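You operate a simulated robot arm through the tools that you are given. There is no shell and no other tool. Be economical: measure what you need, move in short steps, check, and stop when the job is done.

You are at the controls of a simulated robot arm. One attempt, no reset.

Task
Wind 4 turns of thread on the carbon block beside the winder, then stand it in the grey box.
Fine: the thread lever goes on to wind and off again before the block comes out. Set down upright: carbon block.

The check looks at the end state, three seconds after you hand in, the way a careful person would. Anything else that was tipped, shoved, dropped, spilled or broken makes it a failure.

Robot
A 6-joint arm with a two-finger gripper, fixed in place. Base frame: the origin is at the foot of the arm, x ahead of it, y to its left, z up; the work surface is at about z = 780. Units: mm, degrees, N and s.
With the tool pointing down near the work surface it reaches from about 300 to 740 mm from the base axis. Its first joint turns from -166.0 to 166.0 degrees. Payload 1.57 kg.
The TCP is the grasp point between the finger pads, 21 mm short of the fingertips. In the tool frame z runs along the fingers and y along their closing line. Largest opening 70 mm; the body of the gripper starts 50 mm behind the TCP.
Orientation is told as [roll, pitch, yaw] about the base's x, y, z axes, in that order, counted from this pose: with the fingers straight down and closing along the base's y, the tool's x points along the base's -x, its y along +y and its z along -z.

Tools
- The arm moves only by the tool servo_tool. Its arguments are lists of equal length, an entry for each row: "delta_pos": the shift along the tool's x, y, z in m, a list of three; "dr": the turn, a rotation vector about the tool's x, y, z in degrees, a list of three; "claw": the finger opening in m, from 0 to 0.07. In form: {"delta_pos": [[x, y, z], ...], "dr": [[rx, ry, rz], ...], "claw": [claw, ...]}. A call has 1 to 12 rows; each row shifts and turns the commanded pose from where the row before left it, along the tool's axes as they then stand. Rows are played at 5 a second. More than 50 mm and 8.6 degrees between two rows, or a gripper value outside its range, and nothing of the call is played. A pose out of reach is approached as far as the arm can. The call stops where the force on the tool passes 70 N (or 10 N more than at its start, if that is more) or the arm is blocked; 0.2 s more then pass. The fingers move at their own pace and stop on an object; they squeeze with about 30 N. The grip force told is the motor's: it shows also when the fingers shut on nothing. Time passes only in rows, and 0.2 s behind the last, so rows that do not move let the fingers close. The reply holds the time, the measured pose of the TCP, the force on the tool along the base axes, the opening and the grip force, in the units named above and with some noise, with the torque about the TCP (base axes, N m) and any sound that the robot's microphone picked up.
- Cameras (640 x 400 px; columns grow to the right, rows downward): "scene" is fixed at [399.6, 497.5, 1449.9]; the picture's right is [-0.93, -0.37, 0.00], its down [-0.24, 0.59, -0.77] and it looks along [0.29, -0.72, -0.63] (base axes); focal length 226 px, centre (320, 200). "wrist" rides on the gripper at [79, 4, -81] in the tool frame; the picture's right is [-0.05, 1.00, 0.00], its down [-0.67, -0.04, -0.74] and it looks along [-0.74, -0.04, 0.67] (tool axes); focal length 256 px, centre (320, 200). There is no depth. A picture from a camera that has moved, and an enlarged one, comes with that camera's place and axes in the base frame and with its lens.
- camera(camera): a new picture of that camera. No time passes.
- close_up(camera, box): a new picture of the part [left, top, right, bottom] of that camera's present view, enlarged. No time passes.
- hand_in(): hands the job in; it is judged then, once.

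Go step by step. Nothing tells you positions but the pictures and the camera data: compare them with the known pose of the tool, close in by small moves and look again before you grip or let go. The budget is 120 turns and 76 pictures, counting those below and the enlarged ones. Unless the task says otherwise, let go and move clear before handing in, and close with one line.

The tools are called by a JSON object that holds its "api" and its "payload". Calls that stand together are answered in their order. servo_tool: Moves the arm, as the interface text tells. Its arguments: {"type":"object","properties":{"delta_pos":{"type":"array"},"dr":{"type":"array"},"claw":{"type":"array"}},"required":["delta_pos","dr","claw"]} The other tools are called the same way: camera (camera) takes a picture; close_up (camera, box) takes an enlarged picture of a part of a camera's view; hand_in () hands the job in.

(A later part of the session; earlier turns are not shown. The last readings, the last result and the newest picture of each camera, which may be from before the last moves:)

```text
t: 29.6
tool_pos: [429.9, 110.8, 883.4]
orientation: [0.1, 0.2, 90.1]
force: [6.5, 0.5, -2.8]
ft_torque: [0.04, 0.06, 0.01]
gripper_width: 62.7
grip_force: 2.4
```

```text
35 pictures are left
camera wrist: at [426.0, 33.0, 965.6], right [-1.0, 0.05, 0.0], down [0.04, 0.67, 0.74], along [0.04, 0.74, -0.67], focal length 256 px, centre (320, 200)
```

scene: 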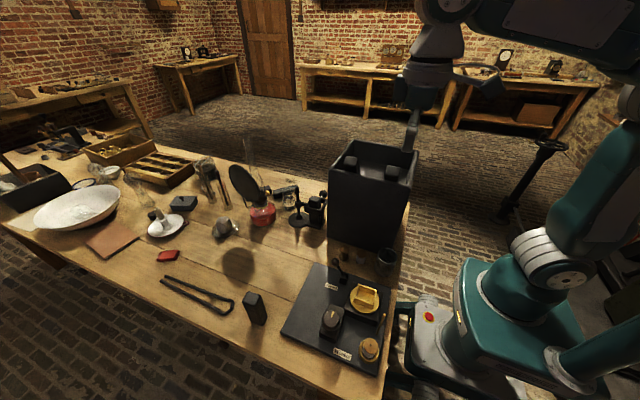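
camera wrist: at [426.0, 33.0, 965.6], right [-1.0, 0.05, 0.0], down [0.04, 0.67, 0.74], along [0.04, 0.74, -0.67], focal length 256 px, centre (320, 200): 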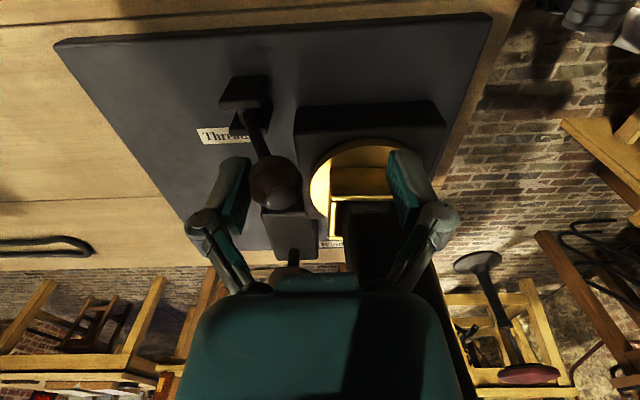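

The lever has reached its end stop on the other side. I'll back off and rise, then check that it stays.

{"api": "servo_tool", "payload": {"delta_pos": [[0, -0.016, 0], [0, 0, -0.04], [0, 0, -0.04], [0, 0, -0.04], [0, 0, 0]], "dr": [[0, 0, 0], [0, 0, 0], [0, 0, 0], [0, 0, 0], [0, 0, 0]], "claw": [0.06, 0.06, 0.06, 0.06, 0.06]}}

{"api": "close_up", "payload": {"camera": "scene", "box": [310, 230, 410, 370]}}

```text
t: 30.8
tool_pos: [447.5, 111.1, 1004.8]
orientation: [0.2, 0.1, 90.1]
force: [0.3, 0.1, -0.3]
ft_torque: [-0.02, -0.03, -0.02]
gripper_width: 60.1
grip_force: 0.2
```

```text
2.86 times, centred on (360, 300) of scene
camera zoom: at [399.6, 497.5, 1449.9], right [-0.93, -0.37, 0.0], down [-0.24, 0.59, -0.77], along [0.29, -0.72, -0.63], focal length 644 px, centre (206, -86)
```

zoom: 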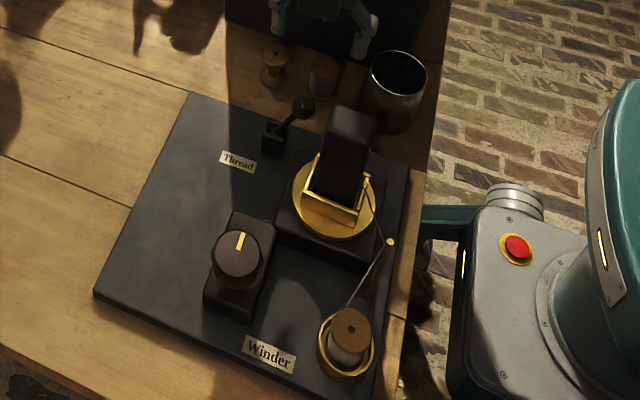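

The lever stayed over, and a thread now runs from the spool via the post to the block. Next I'll move above the knob (about (461,263)) and measure it.

{"api": "servo_tool", "payload": {"delta_pos": [[0, 0, -0.03], [-0.038, -0.0035, 0], [-0.038, -0.0035, 0], [-0.038, -0.0035, 0], [-0.038, -0.0035, 0], [0, 0, 0.03], [0, 0, 0]], "dr": [[0, 0, 0], [0, 0, 0], [0, 0, 0], [0, 0, 0], [0, 0, 0], [0, 0, 0], [0, 0, 0]], "claw": [0.07, 0.07, 0.07, 0.07, 0.07, 0.07, 0.07]}}

{"api": "close_up", "payload": {"camera": "wrist", "box": [240, 0, 400, 160]}}

{"api": "close_up", "payload": {"camera": "scene", "box": [310, 230, 410, 370]}}

```text
t: 32.4
tool_pos: [458.7, 263.3, 1004.9]
orientation: [0.0, 0.0, 90.1]
force: [0.0, -0.3, 0.1]
ft_torque: [0.03, -0.02, 0.01]
gripper_width: 69.9
grip_force: 0.1
```

```text
2.50 times, centred on (320, 80) of wrist
camera zoom: at [455.2, 185.0, 1085.4], right [-1.0, 0.05, 0.0], down [0.04, 0.67, 0.74], along [0.04, 0.74, -0.67], focal length 640 px, centre (320, 500)
```

zoom: 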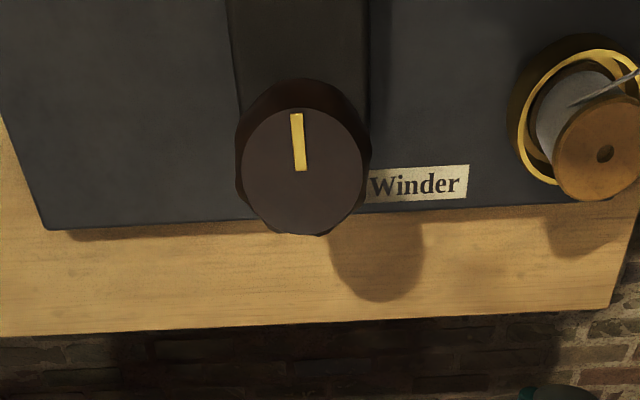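

```text
2.86 times, centred on (360, 300) of scene
camera zoom: at [399.6, 497.5, 1449.9], right [-0.93, -0.37, 0.0], down [-0.24, 0.59, -0.77], along [0.29, -0.72, -0.63], focal length 644 px, centre (206, -86)
```

zoom: 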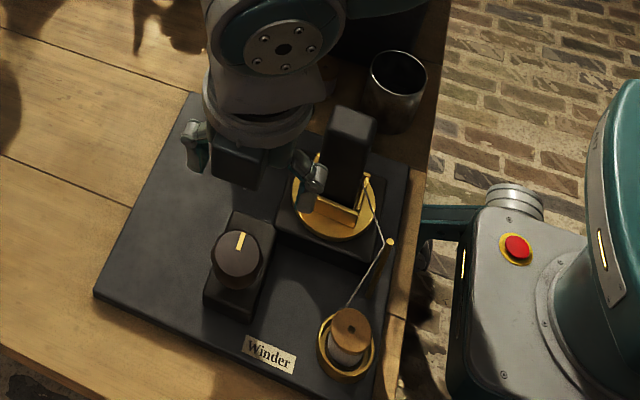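

Knob face centre is at about (464.5,262,881), diameter ≈38 mm, with the pointer toward -y. I'll centre over it and test the wrist's rotation range up here.

{"api": "servo_tool", "payload": {"delta_pos": [[0.0013, -0.0058, 0], [0, 0, 0], [0, 0, 0], [0, 0, 0], [0, 0, 0], [0, 0, 0], [0, 0, 0], [0, 0, 0], [0, 0, 0], [0, 0, 0], [0, 0, 0], [0, 0, 0]], "dr": [[0, 0, 0], [0, 0, -8.5], [0, 0, -8.5], [0, 0, -8.5], [0, 0, -8.5], [0, 0, -8.5], [0, 0, -8.5], [0, 0, -8.5], [0, 0, -8.5], [0, 0, -8.5], [0, 0, -8.5], [0, 0, -8.5]], "claw": [0.07, 0.07, 0.07, 0.07, 0.07, 0.07, 0.07, 0.07, 0.07, 0.07, 0.07, 0.07]}}

{"api": "servo_tool", "payload": {"delta_pos": [[0, 0, 0], [0, 0, 0], [0, 0, 0], [0, 0, 0], [0, 0, 0], [0, 0, 0], [0, 0, 0], [0, 0, 0], [0, 0, 0], [0, 0, 0], [0, 0, 0], [0, 0, 0]], "dr": [[0, 0, -8.5], [0, 0, -8.5], [0, 0, -8.5], [0, 0, -8.5], [0, 0, -8.5], [0, 0, -8.5], [0, 0, -8.5], [0, 0, -8.5], [0, 0, -8.5], [0, 0, -8.5], [0, 0, -8.5], [0, 0, -8.5]], "claw": [0.07, 0.07, 0.07, 0.07, 0.07, 0.07, 0.07, 0.07, 0.07, 0.07, 0.07, 0.07]}}

```text
t: 35.0
tool_pos: [465.0, 262.1, 1004.0]
orientation: [0.1, -0.1, -176.3]
force: [0.2, 0.2, 0.4]
ft_torque: [-0.01, 0.0, -0.05]
gripper_width: 69.9
grip_force: 0.0
```

```text
t: 37.6
tool_pos: [226.8, 417.0, 938.8]
orientation: [10.7, -2.2, -111.2]
force: [-0.3, 0.1, 0.1]
ft_torque: [0.0, -0.01, -0.01]
gripper_width: 69.5
grip_force: 0.2
out of reach, approached as far as the arm can: row 3, 4, 5, 6, 7, 8, 9, 10, 11, 12
```

Beyond a yaw of about 200° the arm is out of range, and it drifted away sideways. I'll check that nothing was touched.

{"api": "camera", "payload": {"camera": "scene"}}

```text
31 pictures are left
```

scene: 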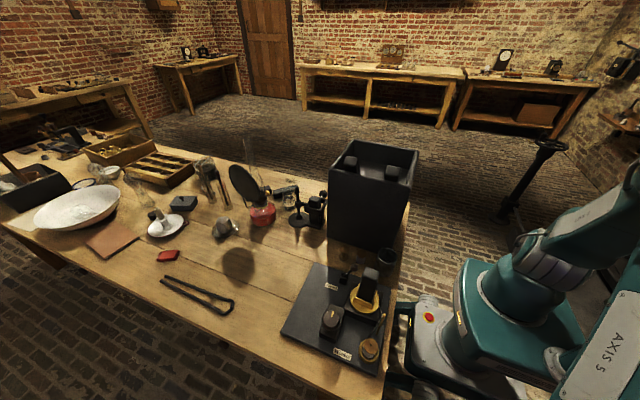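

Everything on the bench is undisturbed. I'll rise and unwind the yaw back toward 180°.

{"api": "servo_tool", "payload": {"delta_pos": [[0, 0, -0.03], [0, 0, -0.03], [0, 0, -0.03], [0, 0, 0], [0, 0, 0], [0, 0, 0], [0, 0, 0], [0, 0, 0], [0, 0, 0]], "dr": [[0, 0, 8], [0, 0, 8], [0, 0, 8], [0, 0, 8], [0, 0, 8], [0, 0, 8], [0, 0, 8], [0, 0, 8], [0, 0, 0]], "claw": [0.07, 0.07, 0.07, 0.07, 0.07, 0.07, 0.07, 0.07, 0.07]}}

```text
t: 39.6
tool_pos: [215.5, 424.0, 1027.5]
orientation: [6.3, 6.7, -173.3]
force: [-1.3, 0.6, -0.2]
ft_torque: [0.0, 0.01, -0.01]
gripper_width: 70.1
grip_force: 0.1
```

The tool is tilted about 6° in two axes. I'll level it and move back over the knob.

{"api": "servo_tool", "payload": {"delta_pos": [[0, 0, 0], [0, 0, 0], [0.0328, 0.0272, 0], [0.0328, 0.0272, 0], [0.0328, 0.0272, 0], [0.0328, 0.0272, 0], [0.0328, 0.0272, 0], [0.0328, 0.0272, 0], [0.0328, 0.0272, 0], [0, 0, 0]], "dr": [[6.3, 0, 0], [0, -6.7, 0], [0, 0, 0], [0, 0, 0], [0, 0, 0], [0, 0, 0], [0, 0, 0], [0, 0, 0], [0, 0, 0], [0, 0, 0]], "claw": [0.07, 0.07, 0.07, 0.07, 0.07, 0.07, 0.07, 0.07, 0.07, 0.07]}}

```text
t: 41.8
tool_pos: [468.5, 264.3, 1026.3]
orientation: [0.0, -0.1, -173.1]
force: [0.4, -1.0, 0.5]
ft_torque: [-0.02, 0.03, -0.02]
gripper_width: 69.6
grip_force: 0.0
```

I'm level and near the knob. I'll recentre and unwind the yaw to about 24°, the start of a clockwise stroke.

{"api": "servo_tool", "payload": {"delta_pos": [[-0.004, 0.002, 0], [0, 0, 0], [0, 0, 0], [0, 0, 0], [0, 0, 0], [0, 0, 0], [0, 0, 0], [0, 0, 0], [0, 0, 0], [0, 0, 0], [0, 0, 0]], "dr": [[0, 0, 0], [0, 0, 8.15], [0, 0, 8.15], [0, 0, 8.15], [0, 0, 8.15], [0, 0, 8.15], [0, 0, 8.15], [0, 0, 8.15], [0, 0, 8.15], [0, 0, 8.15], [0, 0, 8.15]], "claw": [0.07, 0.07, 0.07, 0.07, 0.07, 0.07, 0.07, 0.07, 0.07, 0.07, 0.07]}}

{"api": "servo_tool", "payload": {"delta_pos": [[0, 0, 0], [0, 0, 0], [0, 0, 0], [0, 0, 0], [0, 0, 0], [0, 0, 0], [0, 0, 0], [0, 0, 0], [0, 0, 0], [0, 0, 0], [0, 0, 0]], "dr": [[0, 0, 8.15], [0, 0, 8.15], [0, 0, 8.15], [0, 0, 8.15], [0, 0, 8.15], [0, 0, 8.15], [0, 0, 8.15], [0, 0, 8.15], [0, 0, 8.15], [0, 0, 8.15], [0, 0, 0]], "claw": [0.07, 0.07, 0.07, 0.07, 0.07, 0.07, 0.07, 0.07, 0.07, 0.07, 0.07]}}

{"api": "close_up", "payload": {"camera": "wrist", "box": [240, 0, 400, 200]}}

```text
t: 44.2
tool_pos: [463.7, 260.9, 1027.5]
orientation: [0.1, 0.0, 105.2]
force: [-0.1, -0.4, 0.6]
ft_torque: [-0.01, 0.02, 0.01]
gripper_width: 69.9
grip_force: 0.1
```

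```text
t: 46.6
tool_pos: [463.3, 260.4, 1027.3]
orientation: [0.0, 0.1, 23.8]
force: [0.3, 0.1, 0.6]
ft_torque: [0.05, -0.02, 0.03]
gripper_width: 70.1
grip_force: 0.1
```

```text
2.00 times, centred on (320, 100) of wrist
camera zoom: at [388.7, 233.4, 1108.9], right [-0.35, 0.94, 0.0], down [0.62, 0.24, 0.74], along [0.7, 0.26, -0.67], focal length 512 px, centre (320, 400)
```

zoom: 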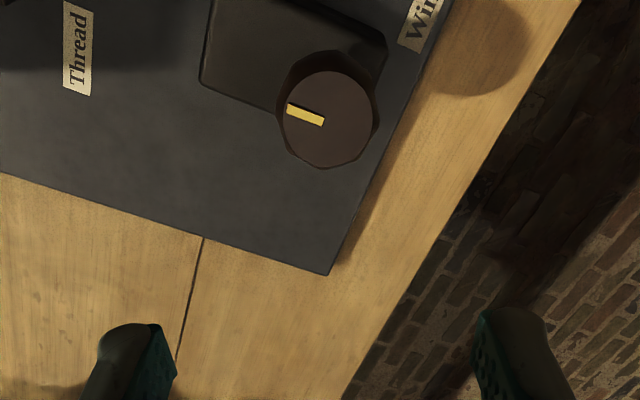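

The knob centre agrees to within 2 mm. I'll nudge, descend and close on it.

{"api": "servo_tool", "payload": {"delta_pos": [[-0.001, 0.0015, 0.04], [0, 0, 0.04], [0, 0, 0.04], [0, 0, 0.018], [0, 0, 0]], "dr": [[0, 0, 0], [0, 0, 0], [0, 0, 0], [0, 0, 0], [0, 0, 0]], "claw": [0.07, 0.07, 0.07, 0.07, 0.07]}}

{"api": "servo_tool", "payload": {"delta_pos": [[0, 0, 0], [0, 0, 0], [0, 0, 0], [0, 0, 0]], "dr": [[0, 0, 0], [0, 0, 0], [0, 0, 0], [0, 0, 0]], "claw": [0.05, 0.03, 0.03, 0.03]}}

{"api": "close_up", "payload": {"camera": "scene", "box": [310, 240, 410, 370]}}

```text
t: 47.8
tool_pos: [463.1, 262.0, 889.7]
orientation: [0.0, 0.1, 24.0]
force: [-0.2, 0.5, -0.4]
ft_torque: [0.01, -0.04, -0.01]
gripper_width: 70.0
grip_force: 0.0
```

```text
t: 48.8
tool_pos: [462.5, 263.9, 891.2]
orientation: [0.2, -0.1, 23.8]
force: [-6.2, 17.6, 13.9]
ft_torque: [0.14, 0.38, 0.07]
gripper_width: 43.0
grip_force: 32.0
```

```text
3.08 times, centred on (360, 305) of scene
camera zoom: at [399.6, 497.5, 1449.9], right [-0.93, -0.37, 0.0], down [-0.24, 0.59, -0.77], along [0.29, -0.72, -0.63], focal length 694 px, centre (197, -123)
```

zoom: 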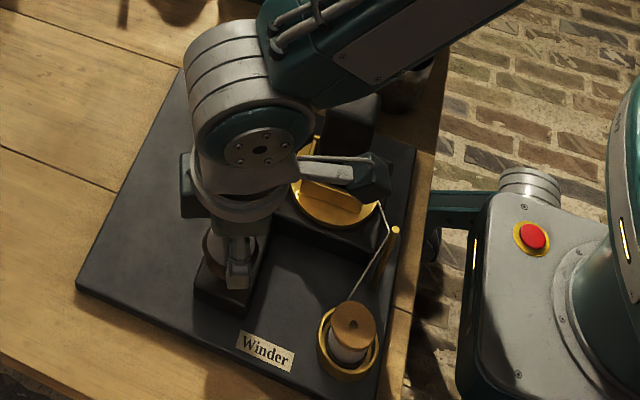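

Gripped, but with a sideways load from a 2 mm offset. I'll recentre to relieve it and begin turning clockwise a little.

{"api": "servo_tool", "payload": {"delta_pos": [[0, 0.002, -0.001], [0, 0, 0]], "dr": [[0, 0, 0], [0, 0, 0]], "claw": [0.03, 0.03]}}

{"api": "servo_tool", "payload": {"delta_pos": [[0, 0, 0], [0, 0, 0], [0, 0, 0], [0, 0, 0]], "dr": [[0, 0, 6], [0, 0, 8], [0, 0, 8], [0, 0, 0]], "claw": [0.03, 0.03, 0.03, 0.03]}}

{"api": "close_up", "payload": {"camera": "scene", "box": [310, 240, 410, 370]}}

```text
t: 49.4
tool_pos: [461.8, 263.3, 890.3]
orientation: [0.0, -0.1, 23.9]
force: [-0.8, 12.6, 3.9]
ft_torque: [0.7, -0.65, 0.06]
gripper_width: 43.2
grip_force: 31.9
```

```text
t: 50.4
tool_pos: [461.8, 264.4, 891.0]
orientation: [0.0, 0.1, 1.9]
force: [2.5, 15.9, -6.0]
ft_torque: [0.34, -0.51, 0.0]
gripper_width: 43.0
grip_force: 32.5
```

```text
3.08 times, centred on (360, 305) of scene
camera zoom: at [399.6, 497.5, 1449.9], right [-0.93, -0.37, 0.0], down [-0.24, 0.59, -0.77], along [0.29, -0.72, -0.63], focal length 694 px, centre (197, -123)
```

zoom: 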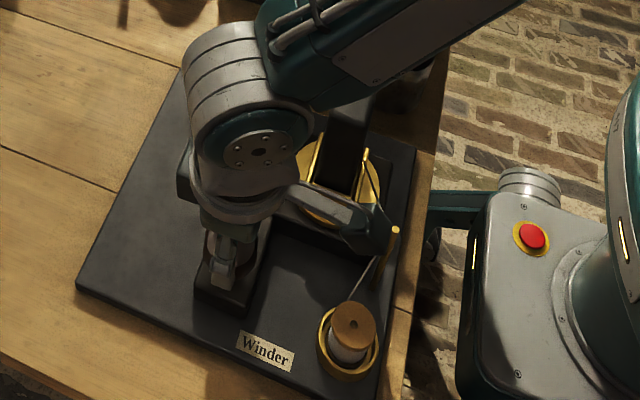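

I can't tell if the knob turned. I'll open, rise and look at the pointer and socket.

{"api": "servo_tool", "payload": {"delta_pos": [[0, 0, 0], [0, 0, 0], [0, 0, -0.04], [0, 0, -0.04], [0, 0, 0]], "dr": [[0, 0, 0], [0, 0, 0], [0, 0, 0], [0, 0, 0], [0, 0, 0]], "claw": [0.07, 0.07, 0.07, 0.07, 0.07]}}

{"api": "close_up", "payload": {"camera": "wrist", "box": [200, 0, 440, 200]}}

```text
t: 51.6
tool_pos: [462.2, 264.3, 970.8]
orientation: [0.1, 0.1, 1.9]
force: [-0.6, 0.2, 0.2]
ft_torque: [0.02, -0.02, 0.01]
gripper_width: 70.0
grip_force: 0.1
```

```text
2.00 times, centred on (320, 100) of wrist
camera zoom: at [383.2, 267.2, 1052.3], right [0.02, 1.0, 0.0], down [0.67, -0.01, 0.74], along [0.74, -0.02, -0.67], focal length 512 px, centre (320, 400)
```

zoom: 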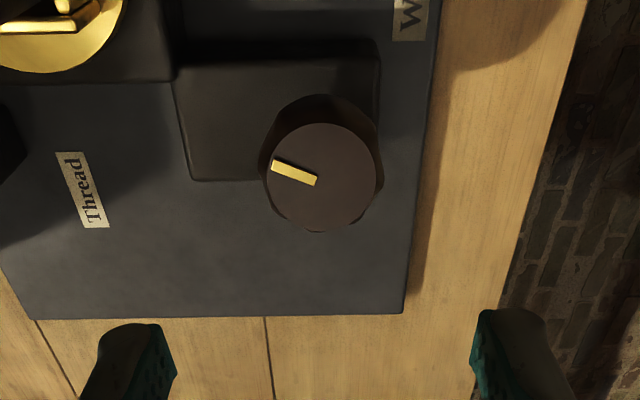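

The pointer turned by about 22° clockwise and the socket followed it. I'll recentre slightly and test in the air how far negative yaw goes.

{"api": "servo_tool", "payload": {"delta_pos": [[0.001, 0.001, -0.03], [0, 0, 0], [0, 0, 0], [0, 0, 0], [0, 0, 0], [0, 0, 0], [0, 0, 0], [0, 0, 0], [0, 0, 0], [0, 0, 0], [0, 0, 0], [0, 0, 0]], "dr": [[0, 0, 8], [0, 0, 8.5], [0, 0, 8.5], [0, 0, 8.5], [0, 0, 8.5], [0, 0, 8.5], [0, 0, 8.5], [0, 0, 8.5], [0, 0, 8.5], [0, 0, 8.5], [0, 0, 8.5], [0, 0, 8.5]], "claw": [0.07, 0.07, 0.07, 0.07, 0.07, 0.07, 0.07, 0.07, 0.07, 0.07, 0.07, 0.07]}}

{"api": "servo_tool", "payload": {"delta_pos": [[0, 0, 0], [0, 0, 0], [0, 0, 0]], "dr": [[0, 0, 8.5], [0, 0, 8.5], [0, 0, 8.5]], "claw": [0.07, 0.07, 0.07]}}

```text
t: 54.2
tool_pos: [461.4, 266.0, 1001.1]
orientation: [-0.1, -0.1, -99.7]
force: [0.6, -1.3, -0.1]
ft_torque: [0.0, -0.03, -0.01]
gripper_width: 70.0
grip_force: 0.0
```

```text
t: 55.0
tool_pos: [462.5, 265.6, 1000.6]
orientation: [0.0, 0.0, -125.2]
force: [-0.6, -0.7, 0.2]
ft_torque: [-0.02, 0.0, 0.03]
gripper_width: 70.1
grip_force: 0.1
```

A yaw of -125° is fine. I'll try a bit further, one row at a time.

{"api": "servo_tool", "payload": {"delta_pos": [[0, 0, 0]], "dr": [[0, 0, 8.5]], "claw": [0.07]}}

{"api": "servo_tool", "payload": {"delta_pos": [[0, 0, 0]], "dr": [[0, 0, 6]], "claw": [0.07]}}

```text
t: 55.4
tool_pos: [461.6, 264.8, 1000.3]
orientation: [0.1, -0.1, -133.7]
force: [0.5, 0.5, 0.0]
ft_torque: [0.0, 0.02, 0.02]
gripper_width: 70.0
grip_force: 0.1
```

```text
t: 55.8
tool_pos: [462.0, 265.8, 1000.6]
orientation: [0.0, -0.1, -139.6]
force: [-0.4, -0.6, 0.2]
ft_torque: [0.03, 0.0, 0.03]
gripper_width: 69.9
grip_force: 0.1
```

Yaw down to -140° works. I'll return to yaw +22°, descend and grip for a full clockwise stroke.

{"api": "servo_tool", "payload": {"delta_pos": [[0, 0, 0], [0, 0, 0], [0, 0, 0], [0, 0, 0], [0, 0, 0], [0, 0, 0], [0, 0, 0], [0, 0, 0], [0, 0, 0], [0, 0, 0]], "dr": [[0, 0, -8.5], [0, 0, -8.5], [0, 0, -8.5], [0, 0, -8.5], [0, 0, -8.5], [0, 0, -8.5], [0, 0, -8.5], [0, 0, -8.5], [0, 0, -8.5], [0, 0, -8.5]], "claw": [0.07, 0.07, 0.07, 0.07, 0.07, 0.07, 0.07, 0.07, 0.07, 0.07]}}

{"api": "servo_tool", "payload": {"delta_pos": [[0, 0, 0], [0, 0, 0], [0, 0, 0], [0, 0, 0], [0, 0, 0], [0, 0, 0], [0, 0, 0], [0, 0, 0], [0, 0, 0], [0, 0, 0.0], [0, 0, 0]], "dr": [[0, 0, -8.5], [0, 0, -8.5], [0, 0, -8.5], [0, 0, -8.5], [0, 0, -8.5], [0, 0, -8.5], [0, 0, -8.5], [0, 0, -8.5], [0, 0, -8.5], [0, 0, 0], [0, 0, 0]], "claw": [0.07, 0.07, 0.07, 0.07, 0.07, 0.07, 0.07, 0.07, 0.07, 0.07, 0.07]}}

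{"api": "servo_tool", "payload": {"delta_pos": [[0, 0, 0.04], [0, 0, 0.04], [0, 0, 0.03], [0, 0, 0], [0, 0, 0], [0, 0, 0], [0, 0, 0], [0, 0, 0]], "dr": [[0, 0, 0], [0, 0, 0], [0, 0, 0], [0, 0, 0], [0, 0, 0], [0, 0, 0], [0, 0, 0], [0, 0, 0]], "claw": [0.07, 0.07, 0.07, 0.07, 0.05, 0.03, 0.03, 0.03]}}

```text
t: 58.0
tool_pos: [461.4, 265.7, 999.8]
orientation: [-0.1, 0.0, -54.5]
force: [-0.5, -0.1, -0.2]
ft_torque: [-0.01, -0.02, -0.02]
gripper_width: 69.8
grip_force: 0.0
```

```text
t: 60.4
tool_pos: [461.1, 265.3, 1000.9]
orientation: [0.0, 0.1, 21.9]
force: [0.4, -0.1, -0.3]
ft_torque: [-0.01, 0.02, -0.02]
gripper_width: 70.1
grip_force: 0.1
```

```text
t: 62.2
tool_pos: [461.9, 263.2, 891.4]
orientation: [0.0, 0.0, 21.9]
force: [6.3, -8.5, 4.5]
ft_torque: [-0.32, 0.09, -0.03]
gripper_width: 44.0
grip_force: 31.7
```

The gripper is holding with a small side load, now in the opposite direction, so I'll trim 1 mm. Then I'll turn the first half of the stroke.

{"api": "servo_tool", "payload": {"delta_pos": [[0, -0.001, 0], [0, 0, 0], [0, 0, 0], [0, 0, 0], [0, 0, 0], [0, 0, 0], [0, 0, 0], [0, 0, 0], [0, 0, 0], [0, 0, 0], [0, 0, 0]], "dr": [[0, 0, 0], [0, 0, 8], [0, 0, 8], [0, 0, 8], [0, 0, 8], [0, 0, 8], [0, 0, 8], [0, 0, 8], [0, 0, 8], [0, 0, 8], [0, 0, 8]], "claw": [0.03, 0.03, 0.03, 0.03, 0.03, 0.03, 0.03, 0.03, 0.03, 0.03, 0.03]}}

{"api": "close_up", "payload": {"camera": "scene", "box": [310, 240, 410, 370]}}

```text
t: 64.6
tool_pos: [464.7, 262.7, 890.7]
orientation: [0.0, 0.0, -58.4]
force: [28.3, 20.7, -14.3]
ft_torque: [0.07, -0.13, -0.06]
gripper_width: 47.9
grip_force: 14.2
```

```text
3.08 times, centred on (360, 305) of scene
camera zoom: at [399.6, 497.5, 1449.9], right [-0.93, -0.37, 0.0], down [-0.24, 0.59, -0.77], along [0.29, -0.72, -0.63], focal length 694 px, centre (197, -123)
```

zoom: 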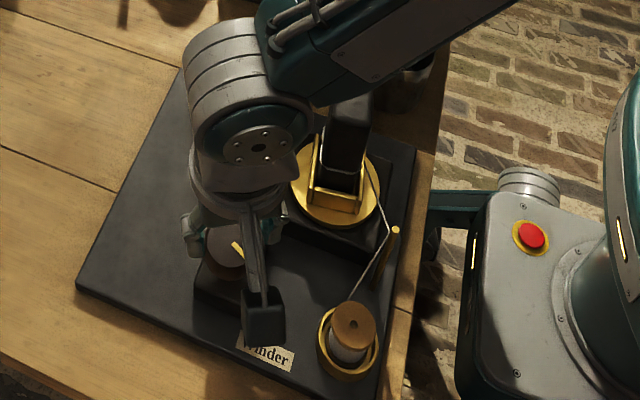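

The side load and a wider opening suggest slipping or an off-centre grip. I'll release, rise and check the pointer and centre.

{"api": "servo_tool", "payload": {"delta_pos": [[0, 0, 0], [0, 0, 0], [0, 0, -0.04], [0, 0, -0.04], [0, 0, 0]], "dr": [[0, 0, 0], [0, 0, 0], [0, 0, 0], [0, 0, 0], [0, 0, 0]], "claw": [0.07, 0.07, 0.07, 0.07, 0.07]}}

{"api": "close_up", "payload": {"camera": "wrist", "box": [240, 20, 400, 160]}}

{"api": "close_up", "payload": {"camera": "scene", "box": [320, 260, 400, 360]}}

```text
t: 65.8
tool_pos: [460.5, 263.4, 972.3]
orientation: [-0.1, 0.0, -58.2]
force: [-0.2, 0.5, -0.1]
ft_torque: [0.02, -0.01, 0.03]
gripper_width: 70.3
grip_force: 0.1
```

```text
2.86 times, centred on (320, 90) of wrist
camera zoom: at [422.9, 334.4, 1052.9], right [0.88, 0.48, 0.0], down [0.32, -0.58, 0.74], along [0.36, -0.65, -0.67], focal length 731 px, centre (320, 514)
```

zoom: 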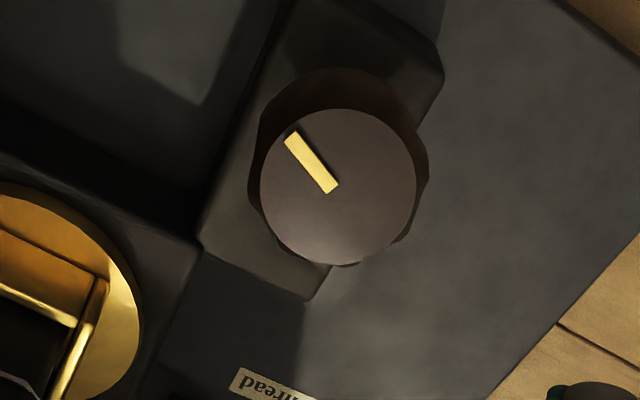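

```text
4.00 times, centred on (360, 310) of scene
camera zoom: at [399.6, 497.5, 1449.9], right [-0.93, -0.37, 0.0], down [-0.24, 0.59, -0.77], along [0.29, -0.72, -0.63], focal length 902 px, centre (160, -240)
```

zoom: 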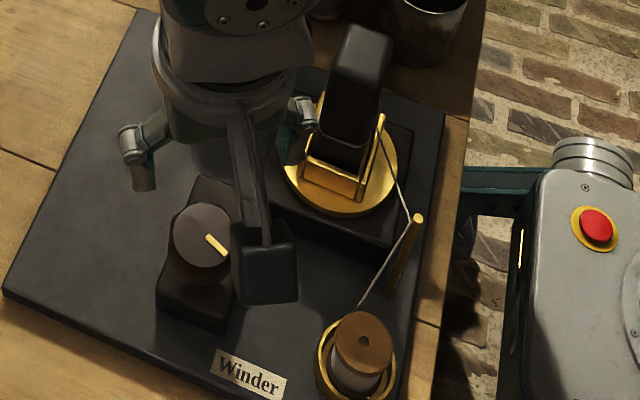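

The pointer has turned about 110° clockwise, but it isn't clear that the turntable turned with it. I'll look at it closely, wait a moment, and look again.

{"api": "close_up", "payload": {"camera": "scene", "box": [340, 255, 400, 320]}}

{"api": "servo_tool", "payload": {"delta_pos": [[0, 0, 0], [0, 0, 0], [0, 0, 0], [0, 0, 0], [0, 0, 0], [0, 0, 0]], "dr": [[0, 0, 0], [0, 0, 0], [0, 0, 0], [0, 0, 0], [0, 0, 0], [0, 0, 0]], "claw": [0.07, 0.07, 0.07, 0.07, 0.07, 0.07]}}

{"api": "close_up", "payload": {"camera": "scene", "box": [340, 255, 400, 320]}}

```text
6.15 times, centred on (370, 288) of scene
camera zoom: at [399.6, 497.5, 1449.9], right [-0.93, -0.37, 0.0], down [-0.24, 0.59, -0.77], along [0.29, -0.72, -0.63], focal length 1388 px, centre (12, -338)
```

zoom: 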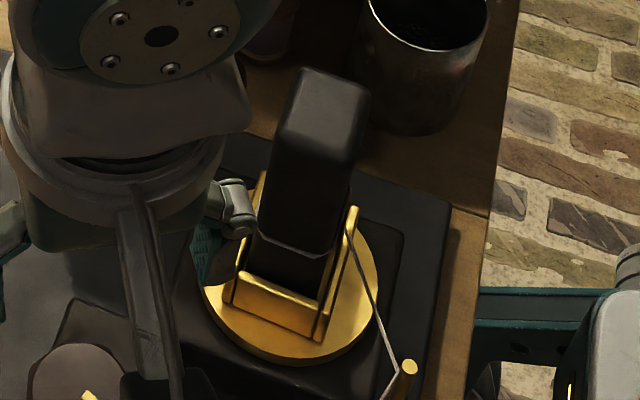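

```text
t: 67.2
tool_pos: [461.8, 264.2, 970.7]
orientation: [-0.1, 0.0, -58.1]
force: [0.2, -0.2, -0.5]
ft_torque: [0.01, 0.01, -0.01]
gripper_width: 70.3
grip_force: 0.0
```

```text
6.15 times, centred on (370, 288) of scene
camera zoom: at [399.6, 497.5, 1449.9], right [-0.93, -0.37, 0.0], down [-0.24, 0.59, -0.77], along [0.29, -0.72, -0.63], focal length 1388 px, centre (12, -338)
```

zoom: 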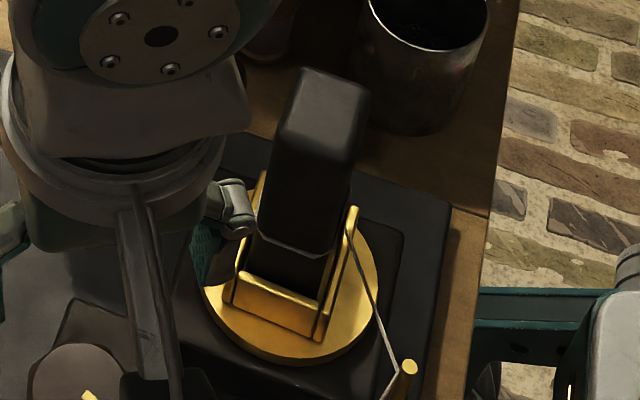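

The thread now lies across the block and the socket has turned about 100°, so the ratio is 1:1 with the knob. My best knob centre is (464.3,265), so I'll recentre, regrip and finish this stroke.

{"api": "servo_tool", "payload": {"delta_pos": [[-0.0006, 0.0033, 0.04], [0, 0, 0.041], [0, 0, 0], [0, 0, 0], [0, 0, 0], [0, 0, 0]], "dr": [[0, 0, 0], [0, 0, 0], [0, 0, 0], [0, 0, 0], [0, 0, 0], [0, 0, 0]], "claw": [0.07, 0.07, 0.05, 0.03, 0.03, 0.03]}}

{"api": "servo_tool", "payload": {"delta_pos": [[0, 0, 0], [0, 0, 0], [0, 0, 0], [0, 0, 0], [0, 0, 0], [0, 0, 0], [0, 0, 0], [0, 0, 0], [0, 0, 0], [0, 0, 0]], "dr": [[0, 0, 8], [0, 0, 8], [0, 0, 8], [0, 0, 8], [0, 0, 8], [0, 0, 8], [0, 0, 8], [0, 0, 8], [0, 0, 8], [0, 0, 8]], "claw": [0.03, 0.03, 0.03, 0.03, 0.03, 0.03, 0.03, 0.03, 0.03, 0.03]}}

```text
t: 68.6
tool_pos: [464.5, 264.5, 891.1]
orientation: [0.0, 0.0, -58.1]
force: [0.0, 1.5, 0.5]
ft_torque: [0.29, -0.29, 0.02]
gripper_width: 43.1
grip_force: 32.2
```

```text
t: 70.8
tool_pos: [465.5, 265.4, 890.1]
orientation: [0.0, 0.1, -138.2]
force: [4.7, -5.8, 17.3]
ft_torque: [0.03, -0.45, -0.01]
gripper_width: 43.0
grip_force: 32.1
```

The grip is now centred with no slip, and the total is about 184°. I'll open, swing back 160° around the knob and regrip.

{"api": "servo_tool", "payload": {"delta_pos": [[0, 0, 0], [0, 0, 0], [0, 0, 0], [0, 0, 0], [0, 0, 0], [0, 0, 0], [0, 0, 0], [0, 0, 0], [0, 0, 0], [0, 0, 0], [0, 0, 0], [0, 0, 0]], "dr": [[0, 0, 0], [0, 0, 0], [0, 0, -8], [0, 0, -8], [0, 0, -8], [0, 0, -8], [0, 0, -8], [0, 0, -8], [0, 0, -8], [0, 0, -8], [0, 0, -8], [0, 0, -8]], "claw": [0.07, 0.07, 0.07, 0.07, 0.07, 0.07, 0.07, 0.07, 0.07, 0.07, 0.07, 0.07]}}

{"api": "servo_tool", "payload": {"delta_pos": [[0, 0, 0], [0, 0, 0], [0, 0, 0], [0, 0, 0], [0, 0, 0], [0, 0, 0], [0, 0, 0], [0, 0, 0], [0, 0, 0], [0, 0, 0], [0, 0, 0]], "dr": [[0, 0, -8], [0, 0, -8], [0, 0, -8], [0, 0, -8], [0, 0, -8], [0, 0, -8], [0, 0, -8], [0, 0, -8], [0, 0, -8], [0, 0, -8], [0, 0, 0]], "claw": [0.07, 0.07, 0.07, 0.07, 0.07, 0.07, 0.07, 0.07, 0.07, 0.07, 0.07]}}

{"api": "close_up", "payload": {"camera": "scene", "box": [310, 250, 410, 370]}}

{"api": "servo_tool", "payload": {"delta_pos": [[0, 0, 0], [0, 0, 0], [0, 0, 0], [0, 0, 0]], "dr": [[0, 0, 0], [0, 0, 0], [0, 0, 0], [0, 0, 0]], "claw": [0.05, 0.03, 0.03, 0.03]}}

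```text
t: 73.4
tool_pos: [464.9, 265.3, 889.0]
orientation: [-0.1, 0.0, -58.2]
force: [-0.7, -0.2, 0.2]
ft_torque: [0.0, -0.01, 0.01]
gripper_width: 70.0
grip_force: 0.1
```

```text
t: 75.8
tool_pos: [465.1, 265.7, 889.5]
orientation: [0.1, 0.1, 22.0]
force: [-0.8, -0.5, -0.4]
ft_torque: [0.01, 0.01, 0.01]
gripper_width: 70.2
grip_force: 0.1
```

```text
3.33 times, centred on (360, 310) of scene
camera zoom: at [399.6, 497.5, 1449.9], right [-0.93, -0.37, 0.0], down [-0.24, 0.59, -0.77], along [0.29, -0.72, -0.63], focal length 752 px, centre (187, -167)
```

zoom: 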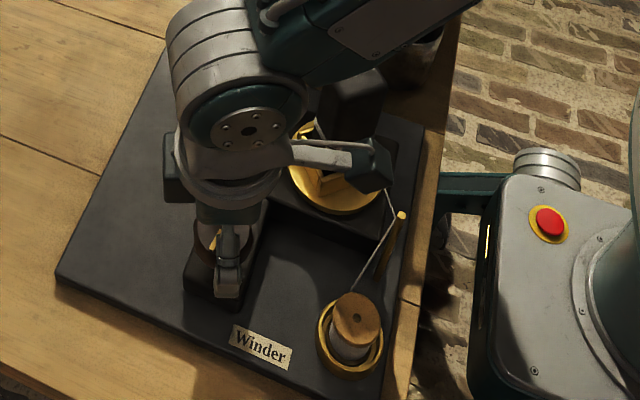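

```text
t: 76.8
tool_pos: [465.1, 265.4, 890.2]
orientation: [0.1, 0.0, 22.0]
force: [0.9, -6.9, 7.5]
ft_torque: [-0.17, -0.03, -0.03]
gripper_width: 43.7
grip_force: 31.5
```

Regripped cleanly. I'll run the next full stroke (160°), return and regrip.

{"api": "servo_tool", "payload": {"delta_pos": [[0, 0, 0], [0, 0, 0], [0, 0, 0], [0, 0, 0], [0, 0, 0], [0, 0, 0], [0, 0, 0], [0, 0, 0], [0, 0, 0], [0, 0, 0]], "dr": [[0, 0, 8], [0, 0, 8], [0, 0, 8], [0, 0, 8], [0, 0, 8], [0, 0, 8], [0, 0, 8], [0, 0, 8], [0, 0, 8], [0, 0, 8]], "claw": [0.03, 0.03, 0.03, 0.03, 0.03, 0.03, 0.03, 0.03, 0.03, 0.03]}}

{"api": "servo_tool", "payload": {"delta_pos": [[0, 0, 0], [0, 0, 0], [0, 0, 0], [0, 0, 0], [0, 0, 0], [0, 0, 0], [0, 0, 0], [0, 0, 0], [0, 0, 0], [0, 0, 0]], "dr": [[0, 0, 8], [0, 0, 8], [0, 0, 8], [0, 0, 8], [0, 0, 8], [0, 0, 8], [0, 0, 8], [0, 0, 8], [0, 0, 8], [0, 0, 8]], "claw": [0.03, 0.03, 0.03, 0.03, 0.03, 0.03, 0.03, 0.03, 0.03, 0.03]}}

{"api": "close_up", "payload": {"camera": "scene", "box": [310, 250, 410, 370]}}

```text
t: 79.0
tool_pos: [464.6, 264.8, 890.3]
orientation: [-0.1, 0.1, -58.2]
force: [11.4, -7.5, 6.4]
ft_torque: [0.02, -0.24, -0.06]
gripper_width: 43.6
grip_force: 32.3
```

```text
t: 81.2
tool_pos: [464.7, 265.6, 890.5]
orientation: [0.0, 0.1, -138.3]
force: [22.3, 2.6, 10.9]
ft_torque: [-0.08, -0.26, 0.03]
gripper_width: 42.5
grip_force: 31.7
```

```text
3.33 times, centred on (360, 310) of scene
camera zoom: at [399.6, 497.5, 1449.9], right [-0.93, -0.37, 0.0], down [-0.24, 0.59, -0.77], along [0.29, -0.72, -0.63], focal length 752 px, centre (187, -167)
```

zoom: 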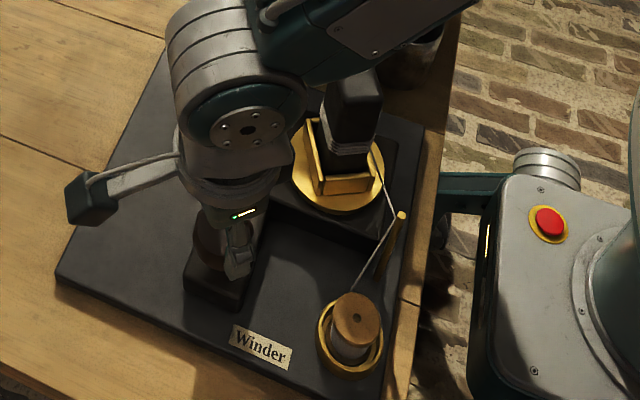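

Thread bands are visible on the block. I'll zoom in to count them.

{"api": "close_up", "payload": {"camera": "scene", "box": [350, 265, 385, 315]}}

```text
8.00 times, centred on (368, 290) of scene
camera zoom: at [399.6, 497.5, 1449.9], right [-0.93, -0.37, 0.0], down [-0.24, 0.59, -0.77], along [0.29, -0.72, -0.63], focal length 1804 px, centre (-60, -520)
```

zoom: 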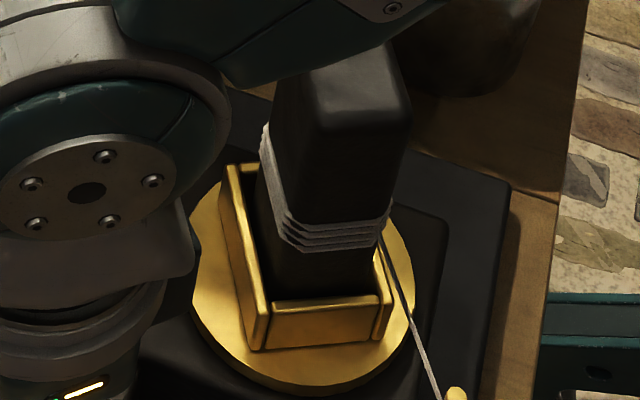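

I count about four bands already, so the turntable is geared up relative to the knob. I'll zoom further to count exactly before any more turning.

{"api": "close_up", "payload": {"camera": "scene", "box": [359, 276, 379, 300]}}

```text
16.00 times, centred on (369, 288) of scene
camera zoom: at [399.6, 497.5, 1449.9], right [-0.93, -0.37, 0.0], down [-0.24, 0.59, -0.77], along [0.29, -0.72, -0.63], focal length 3609 px, centre (-464, -1208)
```

zoom: 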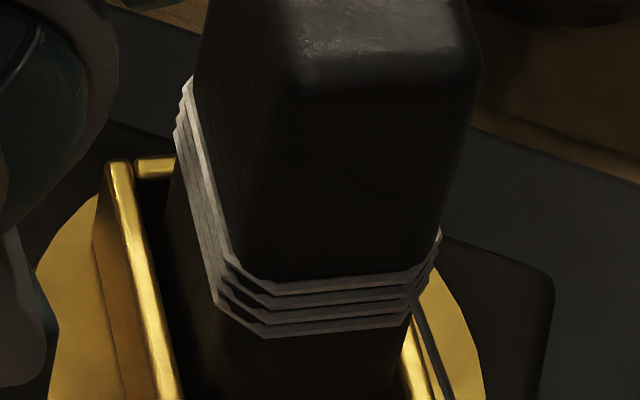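

I see four bands. I'll release the knob and rise straight up, to read the pointer and see the block from this side.

{"api": "servo_tool", "payload": {"delta_pos": [[0, 0, 0], [0, 0, 0], [0, 0, -0.03], [0, 0, -0.03], [0, 0, 0]], "dr": [[0, 0, 0], [0, 0, 0], [0, 0, 0], [0, 0, 0], [0, 0, 0]], "claw": [0.07, 0.07, 0.07, 0.07, 0.07]}}

{"api": "close_up", "payload": {"camera": "wrist", "box": [220, 20, 420, 220]}}

{"api": "close_up", "payload": {"camera": "scene", "box": [325, 270, 385, 330]}}

```text
t: 82.4
tool_pos: [465.7, 266.6, 950.2]
orientation: [0.0, -0.2, -138.1]
force: [0.2, 0.4, 0.5]
ft_torque: [0.01, -0.02, 0.01]
gripper_width: 69.8
grip_force: 0.1
```

```text
2.00 times, centred on (320, 120) of wrist
camera zoom: at [526.9, 317.4, 1030.9], right [0.63, -0.78, 0.0], down [-0.52, -0.42, 0.75], along [-0.58, -0.47, -0.67], focal length 512 px, centre (320, 360)
```

zoom: 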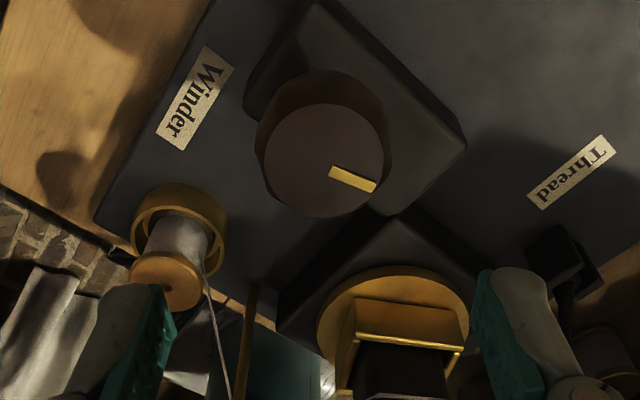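

```text
6.67 times, centred on (355, 300) of scene
camera zoom: at [399.6, 497.5, 1449.9], right [-0.93, -0.37, 0.0], down [-0.24, 0.59, -0.77], along [0.29, -0.72, -0.63], focal length 1504 px, centre (87, -467)
```

zoom: 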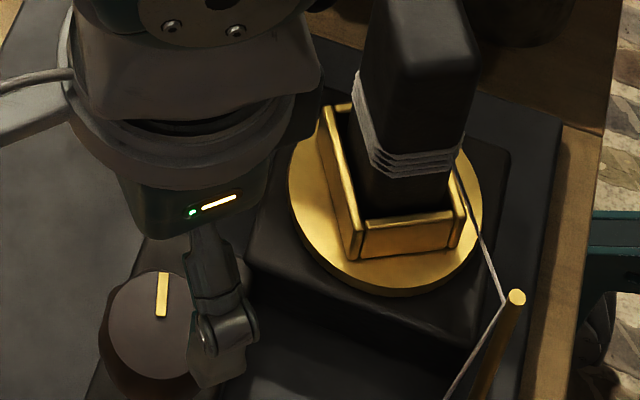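

The pointer is about 15-20° short of a full turn. The turntable is geared about 4:1, so it's at either ~3.7 or ~4.2 turns. I'll view the block from the base side to count strands there.

{"api": "servo_tool", "payload": {"delta_pos": [[0, 0, -0.04], [0, 0, -0.03], [0, 0, 0], [0, 0, 0], [0, 0, 0], [0, 0, 0], [0, 0, 0], [0, 0, 0], [0, 0, 0], [0, 0, 0], [0, 0, 0], [0, 0, 0]], "dr": [[0, 0, 0], [0, 0, -8.5], [0, 0, -8.5], [0, 0, -8.5], [0, 0, -8.5], [0, 0, -8.5], [0, 0, -8.5], [0, 0, -8.5], [0, 0, -8.5], [0, 0, -8.5], [0, 0, -8.5], [0, 0, -8.5]], "claw": [0.07, 0.07, 0.07, 0.07, 0.07, 0.07, 0.07, 0.07, 0.07, 0.07, 0.07, 0.07]}}

{"api": "servo_tool", "payload": {"delta_pos": [[0, 0, 0], [0, 0, 0], [0, 0, 0], [0, 0, 0], [0, 0, 0], [0.034, -0.025, 0], [0.034, -0.025, 0], [0.034, -0.025, 0], [0.034, -0.025, 0], [0, 0, 0]], "dr": [[0, 0, -8.5], [0, 0, -8.5], [0, 0, -8.5], [0, 0, -8.5], [0, 0, -8.5], [0, 0, 0], [0, 0, 0], [0, 0, 0], [0, 0, 0], [0, 0, 0]], "claw": [0.07, 0.07, 0.07, 0.07, 0.07, 0.07, 0.07, 0.07, 0.07, 0.07]}}

{"api": "close_up", "payload": {"camera": "wrist", "box": [270, 20, 370, 120]}}

```text
t: 85.0
tool_pos: [464.7, 264.9, 1019.0]
orientation: [0.1, 0.0, -44.3]
force: [0.1, -0.3, 0.0]
ft_torque: [-0.04, 0.04, 0.02]
gripper_width: 70.1
grip_force: 0.1
```

```text
t: 87.2
tool_pos: [325.7, 171.1, 1019.6]
orientation: [0.0, -0.1, -2.1]
force: [0.6, 0.5, 0.5]
ft_torque: [0.03, 0.01, 0.01]
gripper_width: 70.0
grip_force: 0.0
```

```text
4.00 times, centred on (320, 70) of wrist
camera zoom: at [245.8, 179.0, 1100.6], right [0.09, 1.0, 0.0], down [0.67, -0.06, 0.74], along [0.74, -0.07, -0.67], focal length 1024 px, centre (320, 720)
```

zoom: 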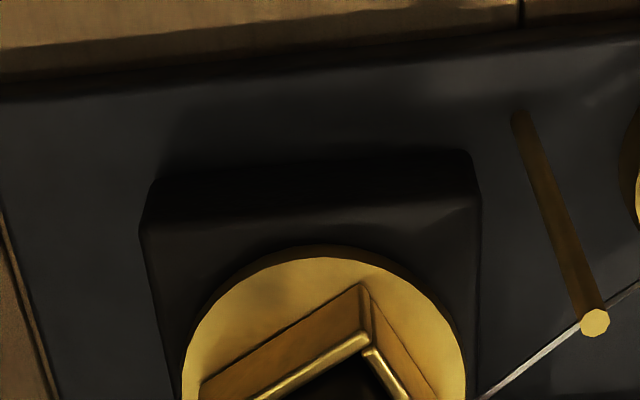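

The block lies lower in the view, so I'll shift the crop.

{"api": "close_up", "payload": {"camera": "wrist", "box": [270, 85, 370, 185]}}

```text
4.00 times, centred on (320, 135) of wrist
camera zoom: at [245.8, 179.0, 1100.6], right [0.09, 1.0, 0.0], down [0.67, -0.06, 0.74], along [0.74, -0.07, -0.67], focal length 1024 px, centre (320, 460)
```

zoom: 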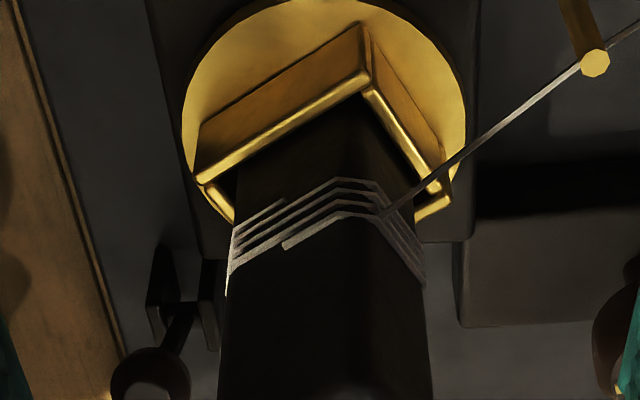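

This view shows four strands. Taking start and current pointer angles with the socket orientations, the table appears geared 4:1 opposite to the knob, and is now at about 3.8 turns. One full knob turn gives 4, so about 20° clockwise remains, and I'll go back and regrip.

{"api": "servo_tool", "payload": {"delta_pos": [[-0.034, 0.025, 0], [-0.034, 0.025, 0], [-0.034, 0.025, 0], [-0.034, 0.025, 0], [0, 0, 0], [0, 0, 0], [0, 0, 0], [0, 0, 0]], "dr": [[0, 0, 0], [0, 0, 0], [0, 0, 0], [0, 0, 0], [0, 0, -8], [0, 0, -8], [0, 0, -8], [0, 0, 0]], "claw": [0.07, 0.07, 0.07, 0.07, 0.07, 0.07, 0.07, 0.07]}}

{"api": "servo_tool", "payload": {"delta_pos": [[0, 0, 0.04], [0, 0, 0.04], [0, 0, 0.04], [0, 0, 0.009], [0, 0, 0], [0, 0, 0], [0, 0, 0], [0, 0, 0], [0, 0, 0]], "dr": [[0, 0, 0], [0, 0, 0], [0, 0, 0], [0, 0, 0], [0, 0, 0], [0, 0, 0], [0, 0, 0], [0, 0, 0], [0, 0, 0]], "claw": [0.07, 0.07, 0.07, 0.07, 0.07, 0.05, 0.03, 0.03, 0.03]}}

```text
t: 89.0
tool_pos: [465.2, 265.9, 1019.4]
orientation: [0.0, 0.0, 22.0]
force: [-0.2, -0.6, 0.0]
ft_torque: [0.0, 0.01, 0.0]
gripper_width: 70.1
grip_force: 0.0
```

```text
t: 91.0
tool_pos: [464.9, 264.8, 890.1]
orientation: [-0.1, -0.1, 21.9]
force: [-0.8, -5.9, 5.4]
ft_torque: [0.16, -0.42, 0.0]
gripper_width: 43.5
grip_force: 32.2
```

Gripped. I'll turn 18° more, then release, rise and check the pointer against its start position.

{"api": "servo_tool", "payload": {"delta_pos": [[0, 0, 0], [0, 0, 0], [0, 0, 0], [0, 0, 0]], "dr": [[0, 0, 6], [0, 0, 6], [0, 0, 6], [0, 0, 0]], "claw": [0.03, 0.03, 0.03, 0.03]}}

{"api": "servo_tool", "payload": {"delta_pos": [[0, 0, 0], [0, 0, 0], [0, 0, -0.04], [0, 0, -0.04], [0, 0, -0.04], [0, 0, 0]], "dr": [[0, 0, 0], [0, 0, 0], [0, 0, 0], [0, 0, 0], [0, 0, 0], [0, 0, 0]], "claw": [0.07, 0.07, 0.07, 0.07, 0.07, 0.07]}}

{"api": "close_up", "payload": {"camera": "scene", "box": [310, 255, 400, 375]}}

{"api": "close_up", "payload": {"camera": "wrist", "box": [200, 0, 440, 150]}}

```text
t: 92.0
tool_pos: [464.7, 265.3, 891.5]
orientation: [0.0, 0.0, 3.8]
force: [1.1, -9.5, 7.0]
ft_torque: [-0.26, -0.6, 0.0]
gripper_width: 43.8
grip_force: 32.3
```

```text
t: 93.4
tool_pos: [464.6, 266.9, 1010.0]
orientation: [0.0, 0.1, 4.0]
force: [-0.3, -0.3, -0.1]
ft_torque: [0.02, 0.01, 0.01]
gripper_width: 69.7
grip_force: 0.0
```

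```text
3.33 times, centred on (355, 315) of scene
camera zoom: at [399.6, 497.5, 1449.9], right [-0.93, -0.37, 0.0], down [-0.24, 0.59, -0.77], along [0.29, -0.72, -0.63], focal length 752 px, centre (203, -183)
```

zoom: 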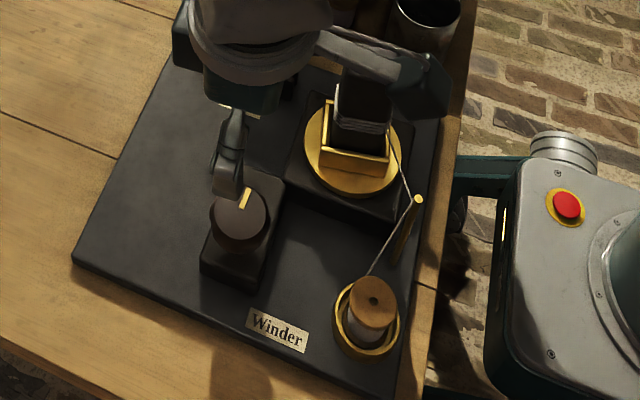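

```text
2.67 times, centred on (320, 75) of wrist
camera zoom: at [385.2, 266.4, 1092.0], right [-0.01, 1.0, 0.0], down [0.67, 0.01, 0.74], along [0.74, 0.01, -0.67], focal length 683 px, centre (320, 533)
```

zoom: 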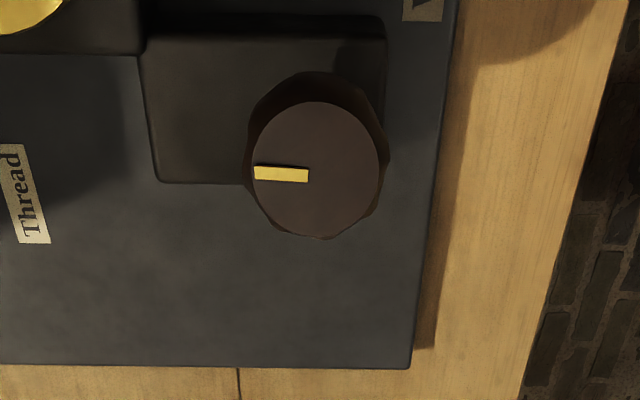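

The pointer is back at its start direction and the socket is back at its start orientation, so that is one knob turn, or 4 table turns. Now I'll move to the lever to switch it off.

{"api": "servo_tool", "payload": {"delta_pos": [[0, 0, -0.02], [0.0066, -0.0386, 0], [0.0066, -0.0386, 0], [0.0066, -0.0386, 0], [0.0066, -0.0386, 0], [0, 0, 0], [0, 0, 0], [0, 0, 0], [0, 0, 0], [0, 0, 0]], "dr": [[0, 0, 0], [0, 0, 0], [0, 0, 0], [0, 0, 0], [0, 0, 0], [0, 0, -8.5], [0, 0, -8.5], [0, 0, -8.5], [0, 0, -8.5], [0, 0, -8.5]], "claw": [0.06, 0.06, 0.06, 0.06, 0.06, 0.06, 0.06, 0.06, 0.06, 0.06]}}

{"api": "servo_tool", "payload": {"delta_pos": [[0, 0, 0], [0, 0, 0], [0, 0, 0], [0, 0, 0], [0, 0, 0], [0, 0, 0]], "dr": [[0, 0, -8.5], [0, 0, -8.5], [0, 0, -8.5], [0, 0, -8.5], [0, 0, -8.5], [0, 0, -1]], "claw": [0.06, 0.06, 0.06, 0.06, 0.06, 0.06]}}

{"api": "camera", "payload": {"camera": "wrist"}}

```text
t: 95.6
tool_pos: [448.5, 110.4, 1029.8]
orientation: [0.0, 0.1, 46.5]
force: [0.8, -0.1, -0.3]
ft_torque: [0.04, 0.03, -0.02]
gripper_width: 59.7
grip_force: 0.0
```

```text
t: 97.0
tool_pos: [450.2, 110.3, 1030.8]
orientation: [0.2, 0.1, 90.0]
force: [-0.4, -0.2, 0.2]
ft_torque: [0.0, 0.01, 0.01]
gripper_width: 60.3
grip_force: 0.0
```

```text
11 pictures are left
camera wrist: at [444.7, 31.5, 1111.8], right [-1.0, 0.05, 0.0], down [0.04, 0.67, 0.74], along [0.04, 0.74, -0.67], focal length 256 px, centre (320, 200)
```

wrist: 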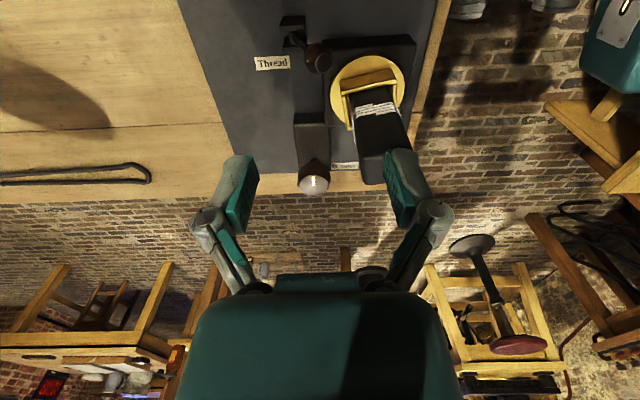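

The ball is centred between the fingers. I'll descend and push the lever back toward +x (off).

{"api": "servo_tool", "payload": {"delta_pos": [[0, 0, 0.045], [0, 0, 0.045], [0, 0, 0.04], [-0.001, 0, 0.017], [0, -0.012, 0], [0, -0.012, 0], [0, -0.012, 0], [0, -0.012, 0], [0, -0.01, 0], [0, 0, 0]], "dr": [[0, 0, 0], [0, 0, 0], [0, 0, 0], [0, 0, 0], [0, 0, 0], [0, 0, 0], [0, 0, 0], [0, 0, 0], [0, 0, 0], [0, 0, 0]], "claw": [0.06, 0.06, 0.06, 0.06, 0.06, 0.06, 0.06, 0.06, 0.06, 0.06]}}

{"api": "servo_tool", "payload": {"delta_pos": [[0, -0.007, 0], [0, -0.007, 0], [0, -0.004, 0], [0, 0, 0]], "dr": [[0, 0, 0], [0, 0, 0], [0, 0, 0], [0, 0, 0]], "claw": [0.06, 0.06, 0.06, 0.06]}}

```text
t: 99.2
tool_pos: [506.1, 111.6, 884.5]
orientation: [0.1, 0.0, 89.8]
force: [0.4, 0.9, -0.4]
ft_torque: [-0.02, 0.0, 0.0]
gripper_width: 59.9
grip_force: 0.1
```

```text
t: 100.2
tool_pos: [524.8, 110.9, 882.8]
orientation: [0.2, 0.0, 89.8]
force: [-0.3, 0.1, 0.0]
ft_torque: [0.0, 0.0, 0.01]
gripper_width: 59.9
grip_force: 0.1
```

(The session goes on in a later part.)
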